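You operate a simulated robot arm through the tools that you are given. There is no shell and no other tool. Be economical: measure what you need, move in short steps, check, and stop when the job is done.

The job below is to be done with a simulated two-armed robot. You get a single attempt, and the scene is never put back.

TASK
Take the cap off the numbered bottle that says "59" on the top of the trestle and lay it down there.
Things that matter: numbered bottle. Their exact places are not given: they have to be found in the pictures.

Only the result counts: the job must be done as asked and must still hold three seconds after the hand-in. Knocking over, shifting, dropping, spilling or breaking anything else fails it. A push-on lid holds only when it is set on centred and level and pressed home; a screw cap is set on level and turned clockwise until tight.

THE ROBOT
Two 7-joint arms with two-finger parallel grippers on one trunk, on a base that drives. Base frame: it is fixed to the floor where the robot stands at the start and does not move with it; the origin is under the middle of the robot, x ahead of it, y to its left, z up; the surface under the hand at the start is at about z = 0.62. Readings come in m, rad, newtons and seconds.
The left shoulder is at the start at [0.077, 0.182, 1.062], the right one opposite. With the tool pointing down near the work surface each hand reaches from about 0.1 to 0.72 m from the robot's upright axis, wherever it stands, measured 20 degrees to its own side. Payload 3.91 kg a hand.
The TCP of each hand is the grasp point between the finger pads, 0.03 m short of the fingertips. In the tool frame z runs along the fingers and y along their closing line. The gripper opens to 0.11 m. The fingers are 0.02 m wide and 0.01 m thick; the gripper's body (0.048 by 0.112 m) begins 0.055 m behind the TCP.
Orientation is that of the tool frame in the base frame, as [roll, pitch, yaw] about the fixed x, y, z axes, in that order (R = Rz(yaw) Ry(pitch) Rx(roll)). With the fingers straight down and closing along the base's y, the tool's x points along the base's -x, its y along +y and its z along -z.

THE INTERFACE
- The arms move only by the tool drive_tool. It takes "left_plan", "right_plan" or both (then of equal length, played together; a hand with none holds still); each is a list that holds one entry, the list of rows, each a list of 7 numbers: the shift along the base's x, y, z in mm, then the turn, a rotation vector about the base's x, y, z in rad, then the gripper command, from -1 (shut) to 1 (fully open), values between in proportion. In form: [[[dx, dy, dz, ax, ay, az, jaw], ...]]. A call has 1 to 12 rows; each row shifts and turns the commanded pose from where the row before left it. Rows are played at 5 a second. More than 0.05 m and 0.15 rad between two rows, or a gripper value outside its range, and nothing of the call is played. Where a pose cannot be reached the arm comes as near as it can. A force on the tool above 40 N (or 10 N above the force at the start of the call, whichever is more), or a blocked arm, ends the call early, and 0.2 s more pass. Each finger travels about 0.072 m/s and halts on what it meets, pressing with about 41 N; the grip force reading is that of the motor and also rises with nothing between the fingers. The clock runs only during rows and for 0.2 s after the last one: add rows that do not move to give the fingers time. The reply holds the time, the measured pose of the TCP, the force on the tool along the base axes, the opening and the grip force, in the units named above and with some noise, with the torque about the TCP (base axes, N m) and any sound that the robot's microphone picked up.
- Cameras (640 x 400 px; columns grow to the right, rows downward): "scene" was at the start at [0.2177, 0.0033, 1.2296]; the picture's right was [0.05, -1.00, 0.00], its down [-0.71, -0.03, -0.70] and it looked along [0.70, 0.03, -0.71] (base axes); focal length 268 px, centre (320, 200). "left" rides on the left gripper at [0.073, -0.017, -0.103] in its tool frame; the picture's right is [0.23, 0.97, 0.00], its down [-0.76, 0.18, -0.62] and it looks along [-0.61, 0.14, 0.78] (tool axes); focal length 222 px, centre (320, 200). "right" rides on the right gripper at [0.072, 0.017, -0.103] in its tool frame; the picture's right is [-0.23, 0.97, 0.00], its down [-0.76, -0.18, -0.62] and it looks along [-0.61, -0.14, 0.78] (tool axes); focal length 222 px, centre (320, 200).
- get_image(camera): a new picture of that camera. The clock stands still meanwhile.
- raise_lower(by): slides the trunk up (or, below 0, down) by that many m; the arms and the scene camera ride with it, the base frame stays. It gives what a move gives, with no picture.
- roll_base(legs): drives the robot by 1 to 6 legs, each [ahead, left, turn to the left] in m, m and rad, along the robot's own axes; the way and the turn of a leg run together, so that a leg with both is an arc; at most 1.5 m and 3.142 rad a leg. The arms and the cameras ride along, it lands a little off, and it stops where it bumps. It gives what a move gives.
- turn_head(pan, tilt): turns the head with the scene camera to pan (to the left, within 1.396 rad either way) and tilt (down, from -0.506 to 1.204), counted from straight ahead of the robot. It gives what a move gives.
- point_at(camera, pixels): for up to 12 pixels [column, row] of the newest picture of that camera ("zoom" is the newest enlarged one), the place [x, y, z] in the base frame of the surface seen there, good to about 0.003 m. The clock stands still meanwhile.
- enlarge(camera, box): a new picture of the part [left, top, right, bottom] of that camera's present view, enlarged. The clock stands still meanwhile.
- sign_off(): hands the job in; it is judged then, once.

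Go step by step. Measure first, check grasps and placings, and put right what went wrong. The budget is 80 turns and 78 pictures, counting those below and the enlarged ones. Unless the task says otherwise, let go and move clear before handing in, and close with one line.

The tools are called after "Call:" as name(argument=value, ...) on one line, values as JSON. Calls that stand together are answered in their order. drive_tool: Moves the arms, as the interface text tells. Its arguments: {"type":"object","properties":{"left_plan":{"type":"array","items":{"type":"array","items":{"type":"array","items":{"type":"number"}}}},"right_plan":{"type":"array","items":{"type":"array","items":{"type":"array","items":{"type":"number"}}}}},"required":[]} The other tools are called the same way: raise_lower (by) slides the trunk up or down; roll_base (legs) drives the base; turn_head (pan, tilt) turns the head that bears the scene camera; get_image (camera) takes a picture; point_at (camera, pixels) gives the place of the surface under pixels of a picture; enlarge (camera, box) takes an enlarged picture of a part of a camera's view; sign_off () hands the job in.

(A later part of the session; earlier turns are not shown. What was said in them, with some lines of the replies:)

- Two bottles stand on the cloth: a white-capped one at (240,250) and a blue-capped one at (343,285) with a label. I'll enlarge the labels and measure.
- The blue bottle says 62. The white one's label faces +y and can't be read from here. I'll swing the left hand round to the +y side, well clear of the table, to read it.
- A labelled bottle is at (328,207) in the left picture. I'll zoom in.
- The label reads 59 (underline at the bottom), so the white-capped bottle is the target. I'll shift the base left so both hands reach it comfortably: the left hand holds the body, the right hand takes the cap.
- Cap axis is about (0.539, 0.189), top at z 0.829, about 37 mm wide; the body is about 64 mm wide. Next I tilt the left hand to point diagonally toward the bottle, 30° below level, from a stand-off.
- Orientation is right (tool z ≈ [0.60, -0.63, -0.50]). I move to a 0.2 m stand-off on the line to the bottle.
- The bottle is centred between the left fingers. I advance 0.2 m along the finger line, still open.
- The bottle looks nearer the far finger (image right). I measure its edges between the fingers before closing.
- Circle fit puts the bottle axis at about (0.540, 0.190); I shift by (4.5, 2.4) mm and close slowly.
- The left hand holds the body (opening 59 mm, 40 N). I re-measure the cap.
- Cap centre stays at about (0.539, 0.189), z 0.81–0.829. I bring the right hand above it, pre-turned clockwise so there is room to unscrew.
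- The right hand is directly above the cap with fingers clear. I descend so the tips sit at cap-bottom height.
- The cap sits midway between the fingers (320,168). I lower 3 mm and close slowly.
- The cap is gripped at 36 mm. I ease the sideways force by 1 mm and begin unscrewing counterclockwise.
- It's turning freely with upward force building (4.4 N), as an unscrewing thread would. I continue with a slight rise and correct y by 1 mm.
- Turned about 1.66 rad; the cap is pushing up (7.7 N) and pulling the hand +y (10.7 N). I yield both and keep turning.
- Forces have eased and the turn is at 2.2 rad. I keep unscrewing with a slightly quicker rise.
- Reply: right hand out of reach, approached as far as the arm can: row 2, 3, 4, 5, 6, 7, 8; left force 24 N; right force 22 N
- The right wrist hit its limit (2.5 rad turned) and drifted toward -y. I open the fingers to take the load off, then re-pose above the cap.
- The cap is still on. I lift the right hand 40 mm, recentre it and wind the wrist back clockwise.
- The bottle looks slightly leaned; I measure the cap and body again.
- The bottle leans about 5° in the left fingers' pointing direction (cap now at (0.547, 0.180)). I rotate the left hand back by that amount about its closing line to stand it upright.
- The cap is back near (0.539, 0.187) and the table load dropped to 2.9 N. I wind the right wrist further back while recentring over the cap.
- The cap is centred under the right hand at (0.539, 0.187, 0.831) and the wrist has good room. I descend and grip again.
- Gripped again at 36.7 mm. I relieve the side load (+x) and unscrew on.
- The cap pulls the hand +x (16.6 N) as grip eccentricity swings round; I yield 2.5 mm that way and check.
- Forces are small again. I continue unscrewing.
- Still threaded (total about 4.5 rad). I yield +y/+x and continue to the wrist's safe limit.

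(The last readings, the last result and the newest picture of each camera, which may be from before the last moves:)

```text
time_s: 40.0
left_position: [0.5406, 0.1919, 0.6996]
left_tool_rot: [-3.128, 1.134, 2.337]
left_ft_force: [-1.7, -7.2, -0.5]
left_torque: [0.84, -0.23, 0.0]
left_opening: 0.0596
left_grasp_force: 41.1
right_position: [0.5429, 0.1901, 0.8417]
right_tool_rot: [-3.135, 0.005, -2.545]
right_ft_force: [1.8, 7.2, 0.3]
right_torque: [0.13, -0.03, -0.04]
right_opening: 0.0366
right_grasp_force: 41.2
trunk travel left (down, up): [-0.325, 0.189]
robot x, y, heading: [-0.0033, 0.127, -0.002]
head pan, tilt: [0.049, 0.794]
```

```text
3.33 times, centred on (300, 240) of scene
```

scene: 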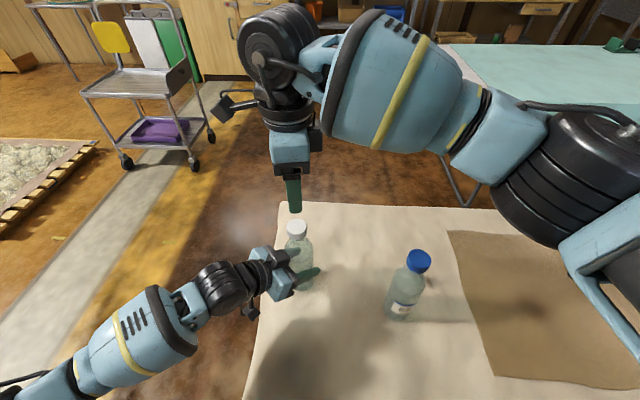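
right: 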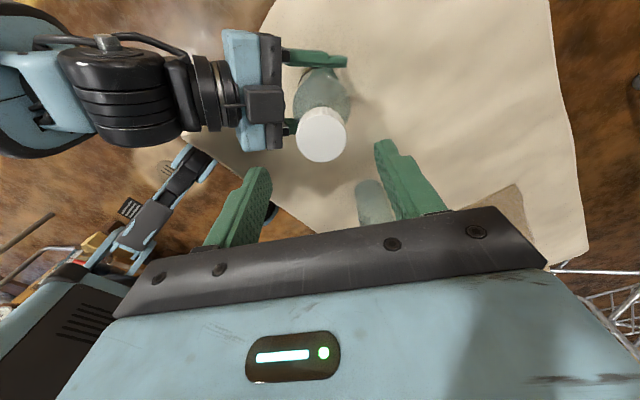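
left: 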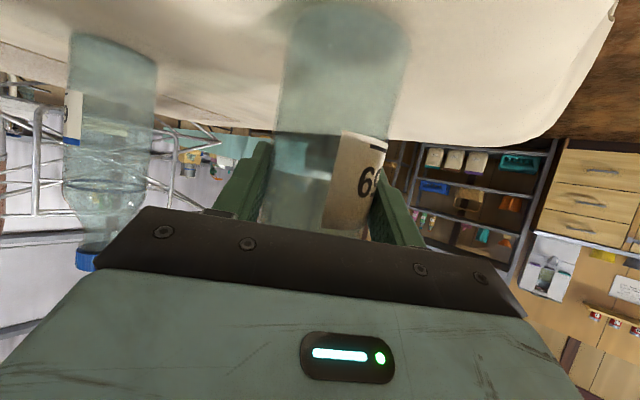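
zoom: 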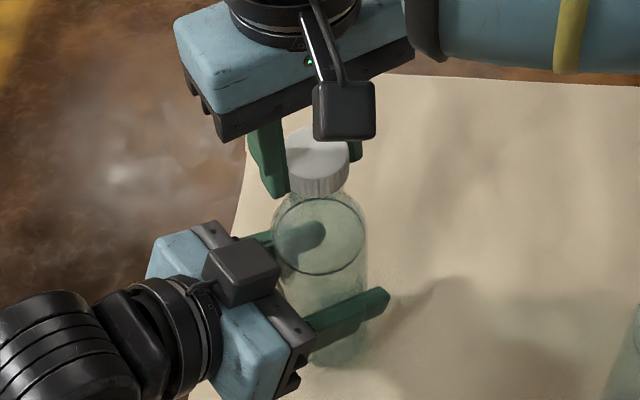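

About 5.2 rad turned. I add 0.24 rad and test with a gentle 2 mm lift.

Call:
drive_tool(right_plan=[[[0, 1, 0.1, 0, 0, 0.12, -0.6], [0, 0.5, 0.1, 0, 0, 0.12, -0.6], [0, 0, 1, 0, 0, 0, -0.6], [0, 0, 1, 0, 0, 0, -0.6], [0, 0, 0, 0, 0, 0, -0.6]]])

```text
time_s: 41.2
left_position: [0.5418, 0.1904, 0.6996]
left_tool_rot: [-3.129, 1.133, 2.337]
left_ft_force: [0.8, -1.3, -0.2]
left_torque: [0.18, 0.08, 0.02]
left_opening: 0.0593
left_grasp_force: 41.4
right_position: [0.5424, 0.1918, 0.8437]
right_tool_rot: [-3.133, 0.007, -2.309]
right_ft_force: [-1.2, 1.2, -1.3]
right_torque: [-0.01, 0.0, 0.01]
right_opening: 0.0364
right_grasp_force: 40.6
trunk travel left (down, up): [-0.325, 0.189]
robot x, y, heading: [0.0017, 0.1237, -0.004]
head pan, tilt: [0.049, 0.794]
```

All forces fell to about 1 N, so the cap seems free. I lift straight up 30 mm slowly.

Call:
drive_tool(right_plan=[[[0, 0, 2, 0, 0, 0, -0.6], [0, 0, 4, 0, 0, 0, -0.6], [0, 0, 8, 0, 0, 0, -0.6], [0, 0, 8, 0, 0, 0, -0.6], [0, 0, 8, 0, 0, 0, -0.6], [0, 0, 0, 0, 0, 0, -0.6]]])

Call:
enlarge(camera="scene", box=[240, 180, 360, 300])

```text
time_s: 42.6
left_position: [0.5425, 0.1908, 0.6989]
left_tool_rot: [-3.127, 1.134, 2.334]
left_ft_force: [-0.3, -0.4, -0.5]
left_torque: [-0.01, 0.01, -0.02]
left_opening: 0.0594
left_grasp_force: 40.7
right_position: [0.5443, 0.1905, 0.8738]
right_tool_rot: [-3.133, 0.005, -2.306]
right_ft_force: [0.3, -0.3, 0.2]
right_torque: [0.02, 0.02, 0.01]
right_opening: 0.0367
right_grasp_force: 41.0
trunk travel left (down, up): [-0.325, 0.189]
robot x, y, heading: [-0.0012, 0.1283, -0.006]
head pan, tilt: [0.049, 0.794]
```

```text
3.33 times, centred on (300, 240) of scene
```

zoom: 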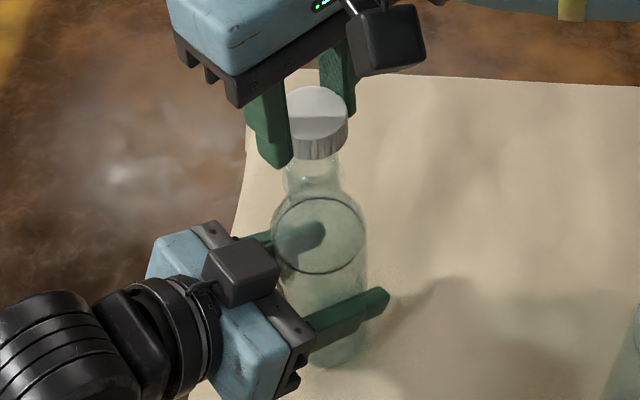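

The cap is off (bare neck at zoom (315,170)). I lift it clear and carry it toward a free spot near (0.61, 0.06), unwinding the wrist.

Call:
drive_tool(right_plan=[[[0, 0, 30, 0, 0, 0, -0.6], [0, 0, 30, 0, 0, 0, -0.6], [11, -21, 10, 0, 0, -0.14, -0.6], [11, -21, 0, 0, 0, -0.14, -0.6], [11, -21, 0, 0, 0, -0.14, -0.6], [11, -21, 0, 0, 0, -0.14, -0.6], [11, -21, 0, 0, 0, -0.14, -0.6], [11, -25, 0, 0, 0, -0.14, -0.6], [0, 0, 0, 0, 0, 0, -0.6]]])

Call:
get_image(camera="scene")

Call:
get_image(camera="right")

```text
time_s: 44.6
left_position: [0.5411, 0.1928, 0.6991]
left_tool_rot: [-3.128, 1.135, 2.336]
left_ft_force: [0.5, -0.2, -0.9]
left_torque: [0.0, 0.04, 0.0]
left_opening: 0.0593
left_grasp_force: 41.2
right_position: [0.6097, 0.0628, 0.9453]
right_tool_rot: [-3.135, 0.006, 3.135]
right_ft_force: [-0.3, 0.0, -0.2]
right_torque: [0.02, -0.03, 0.03]
right_opening: 0.0363
right_grasp_force: 41.7
trunk travel left (down, up): [-0.325, 0.189]
robot x, y, heading: [0.0018, 0.1317, -0.003]
head pan, tilt: [0.049, 0.794]
```

```text
44 pictures are left
```

scene: 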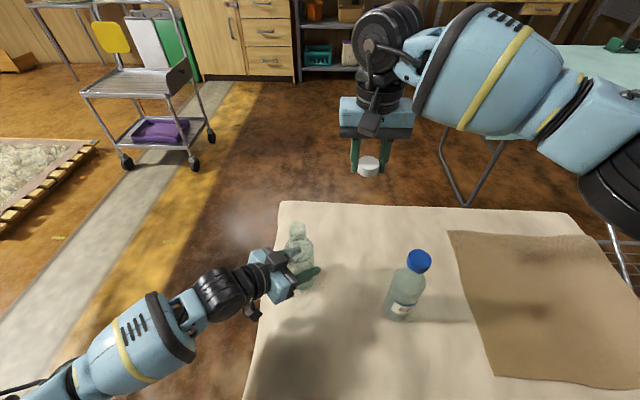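

```text
43 pictures are left
```

right: 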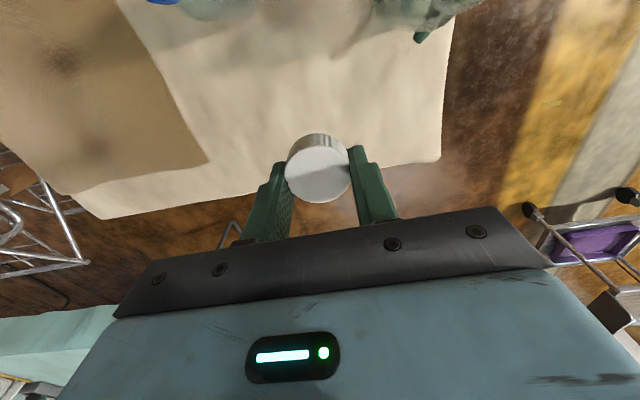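

The cap is held level above free cloth. I descend in stages, first to about z 0.76.

Call:
drive_tool(right_plan=[[[0, 0, -35, 0, 0, 0, -0.6], [0, 0, -35, 0, 0, 0, -0.6], [0, 0, -35, 0, 0, 0, -0.6], [0, 0, -35, 0, 0, 0, -0.6], [0, 0, -35, 0, 0, 0, -0.6], [0, 0, 0, 0, 0, 0, -0.6]]])

Call:
get_image(camera="scene")

```text
time_s: 46.0
left_position: [0.5405, 0.1911, 0.6997]
left_tool_rot: [-3.127, 1.134, 2.335]
left_ft_force: [0.4, 0.4, -1.1]
left_torque: [-0.01, 0.02, -0.01]
left_opening: 0.0591
left_grasp_force: 41.0
right_position: [0.6101, 0.0623, 0.7669]
right_tool_rot: [-3.134, 0.006, 3.136]
right_ft_force: [-0.5, -0.2, -0.1]
right_torque: [0.0, 0.01, -0.03]
right_opening: 0.0364
right_grasp_force: 41.2
trunk travel left (down, up): [-0.325, 0.189]
robot x, y, heading: [0.0017, 0.1272, -0.005]
head pan, tilt: [0.049, 0.794]
```

```text
42 pictures are left
```

scene: 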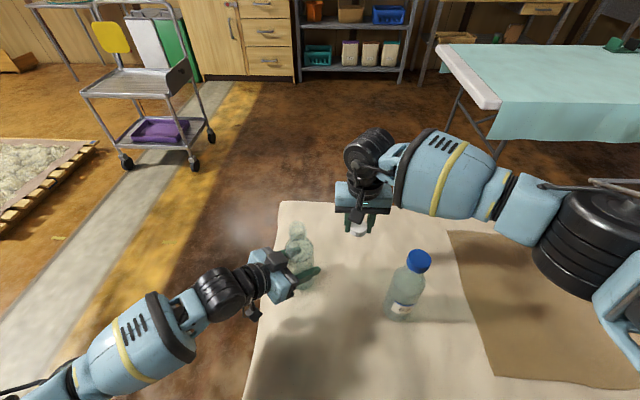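

I check the forearm's clearance to the blue cap and table before going lower.

Call:
point_at(camera="scene", pixels=[[430, 200], [480, 205], [530, 240], [600, 280], [418, 262], [365, 190], [450, 170]])

```text
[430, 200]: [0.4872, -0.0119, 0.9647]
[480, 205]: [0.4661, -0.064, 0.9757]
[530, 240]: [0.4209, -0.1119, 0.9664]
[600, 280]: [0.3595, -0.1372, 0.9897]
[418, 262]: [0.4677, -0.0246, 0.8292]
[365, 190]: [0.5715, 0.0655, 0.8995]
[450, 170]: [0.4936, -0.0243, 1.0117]
```

The forearm passes right over the blue bottle, so this spot is unsafe. I rise and go instead to (0.39, 0.08), nearer the robot, where the forearm stays clear.

Call:
drive_tool(right_plan=[[[0, 0, 40, 0, 0, 0, -0.6], [0, 0, 45, 0, 0, 0, -0.6], [0, 0, 45, 0, 0, 0, -0.6], [-36, 3, 20, 0, 0, 0, -0.6], [-36, 3, 0, 0, 0, 0, -0.6], [-37, 3, 0, 0, 0, 0, -0.6], [-37, 4, 0, 0, 0, 0, -0.6], [-37, 4, 0, 0, 0, 0, -0.6], [-37, 4, 0, 0, 0, 0, -0.6], [0, 0, 0, 0, 0, 0, -0.6]]])

Call:
get_image(camera="scene")

```text
time_s: 48.2
left_position: [0.5415, 0.1923, 0.6991]
left_tool_rot: [-3.127, 1.135, 2.335]
left_ft_force: [-0.2, 0.0, 0.1]
left_torque: [0.01, 0.05, 0.02]
left_opening: 0.0591
left_grasp_force: 41.6
right_position: [0.3884, 0.0832, 0.9216]
right_tool_rot: [-3.135, 0.006, 3.134]
right_ft_force: [-0.1, 0.0, 0.1]
right_torque: [0.0, 0.01, 0.01]
right_opening: 0.0364
right_grasp_force: 40.8
trunk travel left (down, up): [-0.325, 0.189]
robot x, y, heading: [0.0023, 0.126, -0.002]
head pan, tilt: [0.049, 0.794]
```

```text
41 pictures are left
```

scene: 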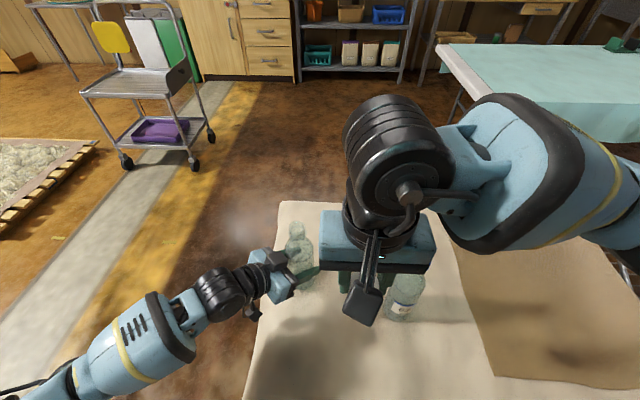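

Call:
point_at(camera="scene", pixels=[[500, 240], [540, 160], [470, 140], [600, 230], [400, 160], [550, 230]])

Call:
get_image(camera="right")

```text
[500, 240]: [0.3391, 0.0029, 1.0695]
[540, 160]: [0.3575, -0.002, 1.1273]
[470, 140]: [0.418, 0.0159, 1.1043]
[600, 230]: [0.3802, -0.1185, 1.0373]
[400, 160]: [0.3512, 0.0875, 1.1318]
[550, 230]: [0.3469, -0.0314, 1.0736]
```

```text
40 pictures are left
```

right: 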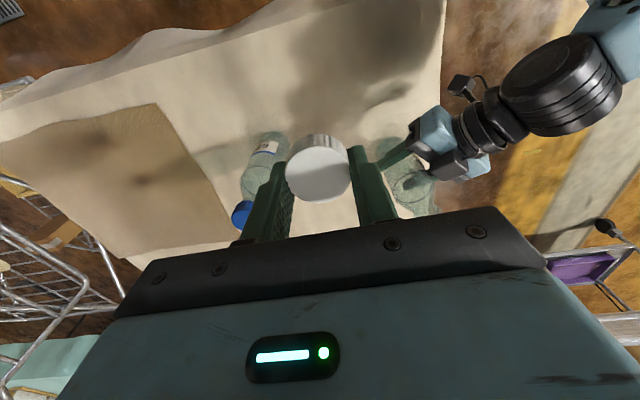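

The forearm would come too close to the blue bottle here too. I'll first release bottle 59 with the left hand and retreat, then shift the base for a better arm posture.

Call:
drive_tool(left_plan=[[[0, 0, 0, 0, 0, 0, 0.1], [0, 0, 0, 0, 0, 0, 0.2], [0, 0, 0, 0, 0, 0, 0.6], [0, 0, 0, 0, 0, 0, 1], [0, 0, 0, 0, 0, 0, 1], [-16, 16.4, 10.5, 0, 0, 0, 1], [-21, 21.8, 14, 0, 0, 0, 1], [-21, 21.8, 14, 0, 0, 0, 1], [-21, 21.8, 14, 0, 0, 0, 1], [-21, 21.8, 14, 0, 0, 0, 1], [-21, 21.8, 14, 0, 0, 0, 1], [0, 0, 0, 0, 0, 0, 1]]])

Call:
get_image(camera="scene")

```text
time_s: 50.8
left_position: [0.423, 0.3167, 0.781]
left_tool_rot: [-3.126, 1.135, 2.335]
left_ft_force: [-0.3, 0.6, 0.0]
left_torque: [0.02, 0.01, 0.02]
left_opening: 0.11
left_grasp_force: 0.1
right_position: [0.3899, 0.0833, 0.922]
right_tool_rot: [-3.135, 0.006, 3.137]
right_ft_force: [0.5, 0.2, -1.1]
right_torque: [0.02, 0.01, 0.0]
right_opening: 0.0364
right_grasp_force: 41.0
trunk travel left (down, up): [-0.325, 0.189]
robot x, y, heading: [-0.0011, 0.1279, -0.001]
head pan, tilt: [0.049, 0.794]
```

```text
39 pictures are left
```

scene: 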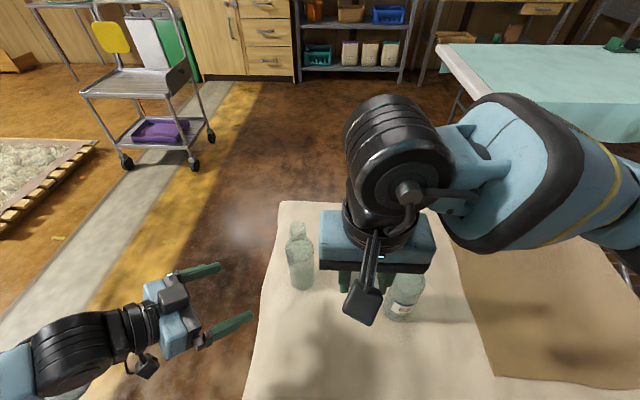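

Bottle 59 stands upright alone. I look to the left before shifting the base.

Call:
turn_head(pan=1.39, tilt=0.6)

Call:
get_image(camera="scene")

Call:
turn_head(pan=0.049, tilt=0.794)

```text
time_s: 52.3
left_position: [0.4219, 0.3165, 0.7794]
left_tool_rot: [-3.127, 1.133, 2.336]
left_ft_force: [-0.5, -0.5, 0.4]
left_torque: [-0.01, 0.03, -0.03]
left_opening: 0.1103
left_grasp_force: 0.0
right_position: [0.389, 0.0826, 0.9197]
right_tool_rot: [-3.135, 0.005, 3.136]
right_ft_force: [0.0, 0.0, -0.8]
right_torque: [-0.01, -0.02, -0.01]
right_opening: 0.0363
right_grasp_force: 41.3
trunk travel left (down, up): [-0.325, 0.189]
robot x, y, heading: [0.001, 0.1269, -0.002]
head pan, tilt: [1.389, 0.6]
```

```text
38 pictures are left
```

scene: 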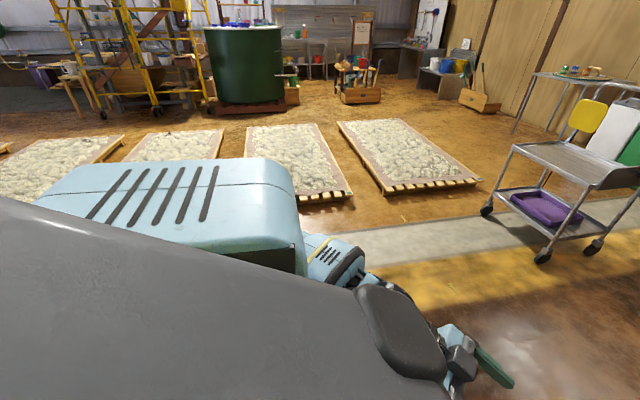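

```text
time_s: 53.8
left_position: [0.4231, 0.3163, 0.7799]
left_tool_rot: [-3.128, 1.134, 2.335]
left_ft_force: [0.3, 0.2, -0.2]
left_torque: [0.0, 0.02, 0.0]
left_opening: 0.1099
left_grasp_force: 0.1
right_position: [0.3888, 0.0832, 0.9207]
right_tool_rot: [-3.134, 0.005, 3.136]
right_ft_force: [-1.2, -0.4, -1.2]
right_torque: [0.0, -0.02, 0.0]
right_opening: 0.0365
right_grasp_force: 41.0
trunk travel left (down, up): [-0.325, 0.189]
robot x, y, heading: [0.0009, 0.1312, -0.004]
head pan, tilt: [0.049, 0.794]
```

The floor to the left is clear. I shift back 0.12 m, then left 0.2 m.

Call:
roll_base(legs=[[-0.12, 0, 0], [0, 0.2, 0]])

Call:
get_image(camera="scene")

```text
time_s: 57.0
left_position: [0.3023, 0.516, 0.7808]
left_tool_rot: [-3.128, 1.134, 2.335]
left_ft_force: [-0.6, -0.5, -0.4]
left_torque: [0.0, 0.0, 0.02]
left_opening: 0.1101
left_grasp_force: 0.1
right_position: [0.2709, 0.2825, 0.9202]
right_tool_rot: [-3.135, 0.005, 3.135]
right_ft_force: [0.8, -0.6, 0.6]
right_torque: [-0.01, 0.0, -0.03]
right_opening: 0.0366
right_grasp_force: 41.2
trunk travel left (down, up): [-0.325, 0.189]
robot x, y, heading: [-0.1208, 0.3293, -0.006]
head pan, tilt: [0.049, 0.794]
```

```text
37 pictures are left
```

scene: 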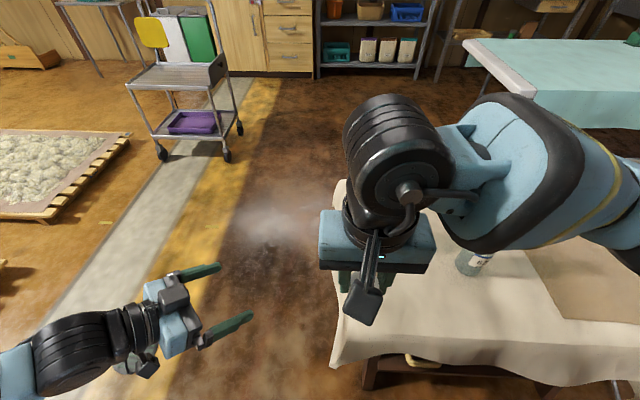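

Now I bring the cap to (0.40, 0.10) at z ≈ 0.86 and re-check the forearm.

Call:
drive_tool(right_plan=[[[21.5, -30.4, 0, 0, 0, 0, -0.6], [21.5, -30.4, 0, 0, 0, 0, -0.6], [21.5, -30.4, -10, 0, 0, 0, -0.6], [21.5, -30.4, -10, 0, 0, 0, -0.6], [21.5, -30.4, -20, 0, 0, 0, -0.6], [21.5, -30.4, -20, 0, 0, 0, -0.6], [0, 0, 0, 0, 0, 0, -0.6]]])

Call:
get_image(camera="scene")

```text
time_s: 58.6
left_position: [0.3034, 0.516, 0.7807]
left_tool_rot: [-3.127, 1.135, 2.337]
left_ft_force: [-0.1, 1.1, -1.1]
left_torque: [0.0, 0.0, -0.01]
left_opening: 0.1098
left_grasp_force: 0.0
right_position: [0.3968, 0.0992, 0.8612]
right_tool_rot: [-3.135, 0.005, 3.139]
right_ft_force: [0.2, 1.0, -0.5]
right_torque: [-0.04, -0.02, -0.01]
right_opening: 0.0365
right_grasp_force: 40.5
trunk travel left (down, up): [-0.325, 0.189]
robot x, y, heading: [-0.1191, 0.3243, -0.0]
head pan, tilt: [0.049, 0.794]
```

```text
36 pictures are left
```

scene: 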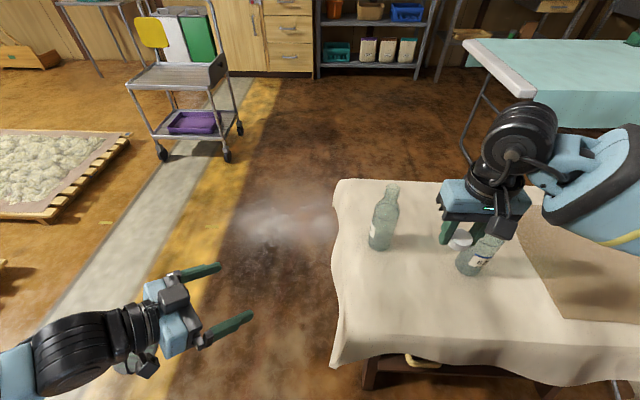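

Call:
point_at(camera="scene", pixels=[[555, 200], [580, 160], [560, 155], [610, 190], [620, 235], [540, 180], [575, 220], [510, 210], [525, 140]])

Call:
get_image(camera="right")

```text
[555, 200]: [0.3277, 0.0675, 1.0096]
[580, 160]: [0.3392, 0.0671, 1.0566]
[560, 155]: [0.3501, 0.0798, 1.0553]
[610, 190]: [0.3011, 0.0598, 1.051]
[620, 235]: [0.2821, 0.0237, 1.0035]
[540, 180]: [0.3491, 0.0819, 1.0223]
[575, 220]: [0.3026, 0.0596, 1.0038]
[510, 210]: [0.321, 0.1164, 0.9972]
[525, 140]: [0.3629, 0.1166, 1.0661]
```

```text
35 pictures are left
```

right: 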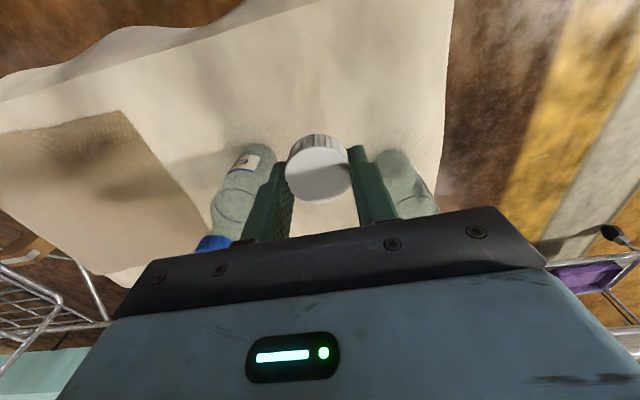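

The forearm now runs back toward the robot, away from the blue bottle. I descend to about z 0.67.

Call:
drive_tool(right_plan=[[[0, 0, -35, 0, 0, 0, -0.6], [0, 0, -35, 0, 0, 0, -0.6], [0, 0, -35, 0, 0, 0, -0.6], [0, 0, -35, 0, 0, 0, -0.6], [0, 0, -30, 0, 0, 0, -0.6], [0, 0, -20, 0, 0, 0, -0.6], [0, 0, 0, 0, 0, 0, -0.6]]])

Call:
get_image(camera="scene")

Call:
get_image(camera="right")

```text
time_s: 60.2
left_position: [0.3034, 0.5166, 0.7808]
left_tool_rot: [-3.127, 1.134, 2.336]
left_ft_force: [0.7, 0.3, 0.3]
left_torque: [0.01, 0.0, 0.03]
left_opening: 0.11
left_grasp_force: 0.1
right_position: [0.3982, 0.1001, 0.6719]
right_tool_rot: [-3.133, 0.005, 3.136]
right_ft_force: [0.4, -0.1, -0.3]
right_torque: [-0.01, 0.02, 0.01]
right_opening: 0.0365
right_grasp_force: 41.1
trunk travel left (down, up): [-0.325, 0.189]
robot x, y, heading: [-0.1217, 0.3258, 0.002]
head pan, tilt: [0.049, 0.794]
```

```text
34 pictures are left
```

scene: 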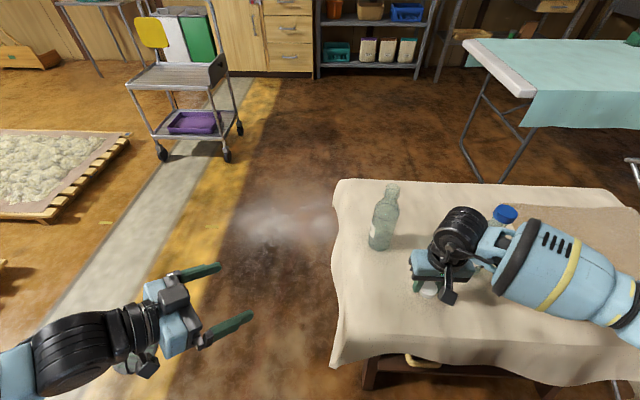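

```text
33 pictures are left
```

right: 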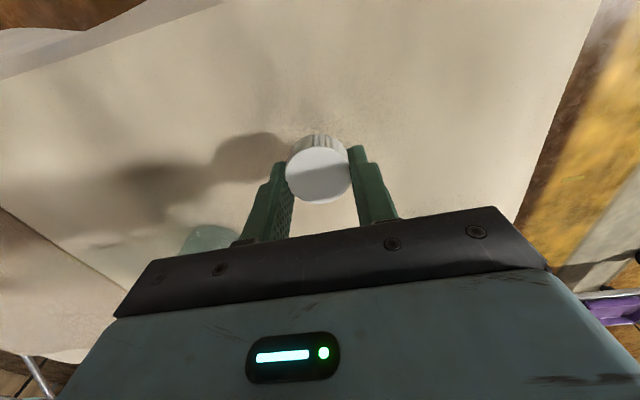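

I check the forearm's distance to the blue bottle.

Call:
point_at(camera="scene", pixels=[[500, 245], [515, 235], [530, 225], [560, 240], [503, 215], [530, 280], [600, 300], [605, 260], [450, 225]])

```text
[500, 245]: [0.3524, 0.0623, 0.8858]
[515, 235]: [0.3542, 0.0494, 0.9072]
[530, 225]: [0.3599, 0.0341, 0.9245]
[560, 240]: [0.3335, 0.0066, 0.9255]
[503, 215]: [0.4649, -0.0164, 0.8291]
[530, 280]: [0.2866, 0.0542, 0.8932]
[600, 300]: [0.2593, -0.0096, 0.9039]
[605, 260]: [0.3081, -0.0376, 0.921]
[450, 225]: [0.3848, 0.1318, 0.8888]
```

Forearm clearance is over 6 cm. I lower the last 21 mm gently.

Call:
drive_tool(right_plan=[[[0, 0, -8, 0, 0, 0, -0.6], [0, 0, -6, 0, 0, 0, -0.6], [0, 0, -4, 0, 0, 0, -0.6], [0, 0, -2, 0, 0, 0, -0.6], [0, 0, 0, 0, 0, 0, -0.6]]])

Call:
enlarge(camera="scene", box=[390, 240, 490, 320])

```text
time_s: 61.4
left_position: [0.3033, 0.5162, 0.7801]
left_tool_rot: [-3.128, 1.134, 2.336]
left_ft_force: [0.1, -0.2, 0.2]
left_torque: [0.0, 0.0, 0.02]
left_opening: 0.1098
left_grasp_force: 0.0
right_position: [0.3984, 0.0994, 0.6494]
right_tool_rot: [-3.134, 0.005, 3.137]
right_ft_force: [0.6, 0.2, -0.5]
right_torque: [0.0, -0.01, 0.0]
right_opening: 0.0363
right_grasp_force: 41.0
trunk travel left (down, up): [-0.325, 0.189]
robot x, y, heading: [-0.1186, 0.3317, -0.002]
head pan, tilt: [0.049, 0.794]
```

```text
5.00 times, centred on (440, 280) of scene
```

zoom: 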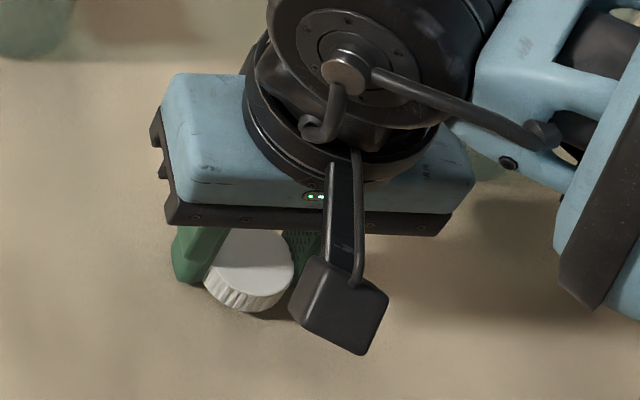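

No contact yet; I go down in 1 mm steps.

Call:
drive_tool(right_plan=[[[0, 0, -1, 0, 0, 0, -0.6], [0, 0, 0, 0, 0, 0, -0.6], [0, 0, -1, 0, 0, 0, -0.6], [0, 0, 0, 0, 0, 0, -0.6]]])

Call:
point_at(camera="zoom", pixels=[[245, 265], [245, 302], [248, 325], [185, 275]])

```text
time_s: 62.4
left_position: [0.3032, 0.5157, 0.7802]
left_tool_rot: [-3.131, 1.134, 2.336]
left_ft_force: [0.9, 0.0, -0.5]
left_torque: [-0.01, -0.05, -0.02]
left_opening: 0.11
left_grasp_force: 0.1
right_position: [0.3994, 0.0992, 0.6511]
right_tool_rot: [-3.136, 0.007, 3.136]
right_ft_force: [-3.5, -2.9, 11.3]
right_torque: [0.23, 0.25, 0.1]
right_opening: 0.0365
right_grasp_force: 41.0
trunk travel left (down, up): [-0.325, 0.189]
robot x, y, heading: [-0.1167, 0.326, -0.0]
head pan, tilt: [0.049, 0.794]
```

```text
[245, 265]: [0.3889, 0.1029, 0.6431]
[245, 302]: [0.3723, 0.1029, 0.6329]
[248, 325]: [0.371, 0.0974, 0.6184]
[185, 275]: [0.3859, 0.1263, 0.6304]
```

Contact (11 N). I open the fingers gently; the base clearance allows small opening first, then I rise.

Call:
drive_tool(right_plan=[[[0, 0, 1, 0, 0, 0, -0.6], [0, 0, 0, 0, 0, 0, -0.3], [0, 0, 0, 0, 0, 0, 0.0], [0, 0, 0, 0, 0, 0, 0.4], [0, 0, 0, 0, 0, 0, 0.4], [0, 0, 15, 0, 0, 0, 0.4], [0, 0, 30, 0, 0, 0, 0.4], [0, 0, 40, 0, 0, 0, 0.4], [0, 0, 40, 0, 0, 0, 0.4], [0, 0, 45, 0, 0, 0, 0.4], [0, 0, 45, 0, 0, 0, 0.4], [0, 0, 0, 0, 0, 0, 0.4]]])

Call:
get_image(camera="scene")

```text
time_s: 65.0
left_position: [0.3034, 0.5167, 0.7805]
left_tool_rot: [-3.128, 1.134, 2.338]
left_ft_force: [0.0, -0.2, 0.1]
left_torque: [0.03, 0.01, -0.02]
left_opening: 0.1102
left_grasp_force: 0.1
right_position: [0.3983, 0.0997, 0.8651]
right_tool_rot: [-3.134, 0.004, 3.136]
right_ft_force: [-0.4, 0.0, -0.2]
right_torque: [0.02, 0.02, -0.01]
right_opening: 0.077
right_grasp_force: 0.0
trunk travel left (down, up): [-0.325, 0.189]
robot x, y, heading: [-0.1206, 0.3266, -0.005]
head pan, tilt: [0.049, 0.794]
```

```text
31 pictures are left
```

scene: 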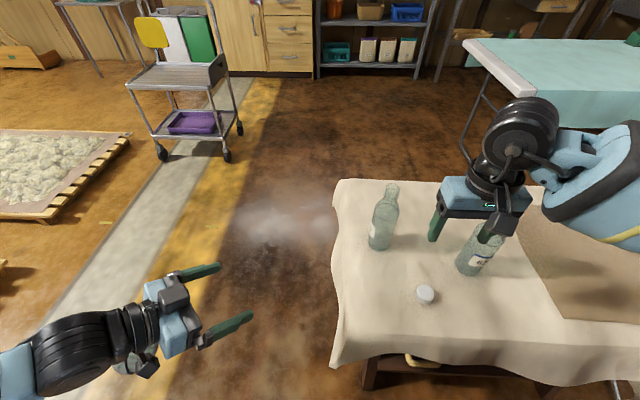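

The cap lies at (426,294) on the cloth; both bottles stand. One close-up to confirm.

Call:
enlarge(camera="scene", box=[350, 170, 530, 320])

Call:
point_at(camera="scene", pixels=[[426, 293], [400, 310], [382, 246], [393, 186]])

```text
2.67 times, centred on (440, 245) of scene
```

zoom: 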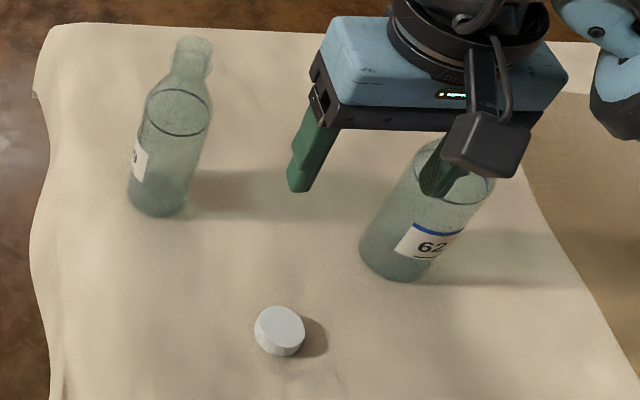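

```text
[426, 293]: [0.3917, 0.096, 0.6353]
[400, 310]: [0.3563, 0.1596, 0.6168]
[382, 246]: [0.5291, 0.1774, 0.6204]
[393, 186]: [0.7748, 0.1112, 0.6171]
```

The cap lies flat on the tabletop at (0.39, 0.10). Bottle 59 stands open and upright, and the blue bottle is untouched. Both hands are clear, so I hand in.

Call:
sign_off()

```text
The job is handed in.
```

The white cap is off bottle 59 and lies flat on the trestle top; both bottles are still standing, and I've handed the job in.
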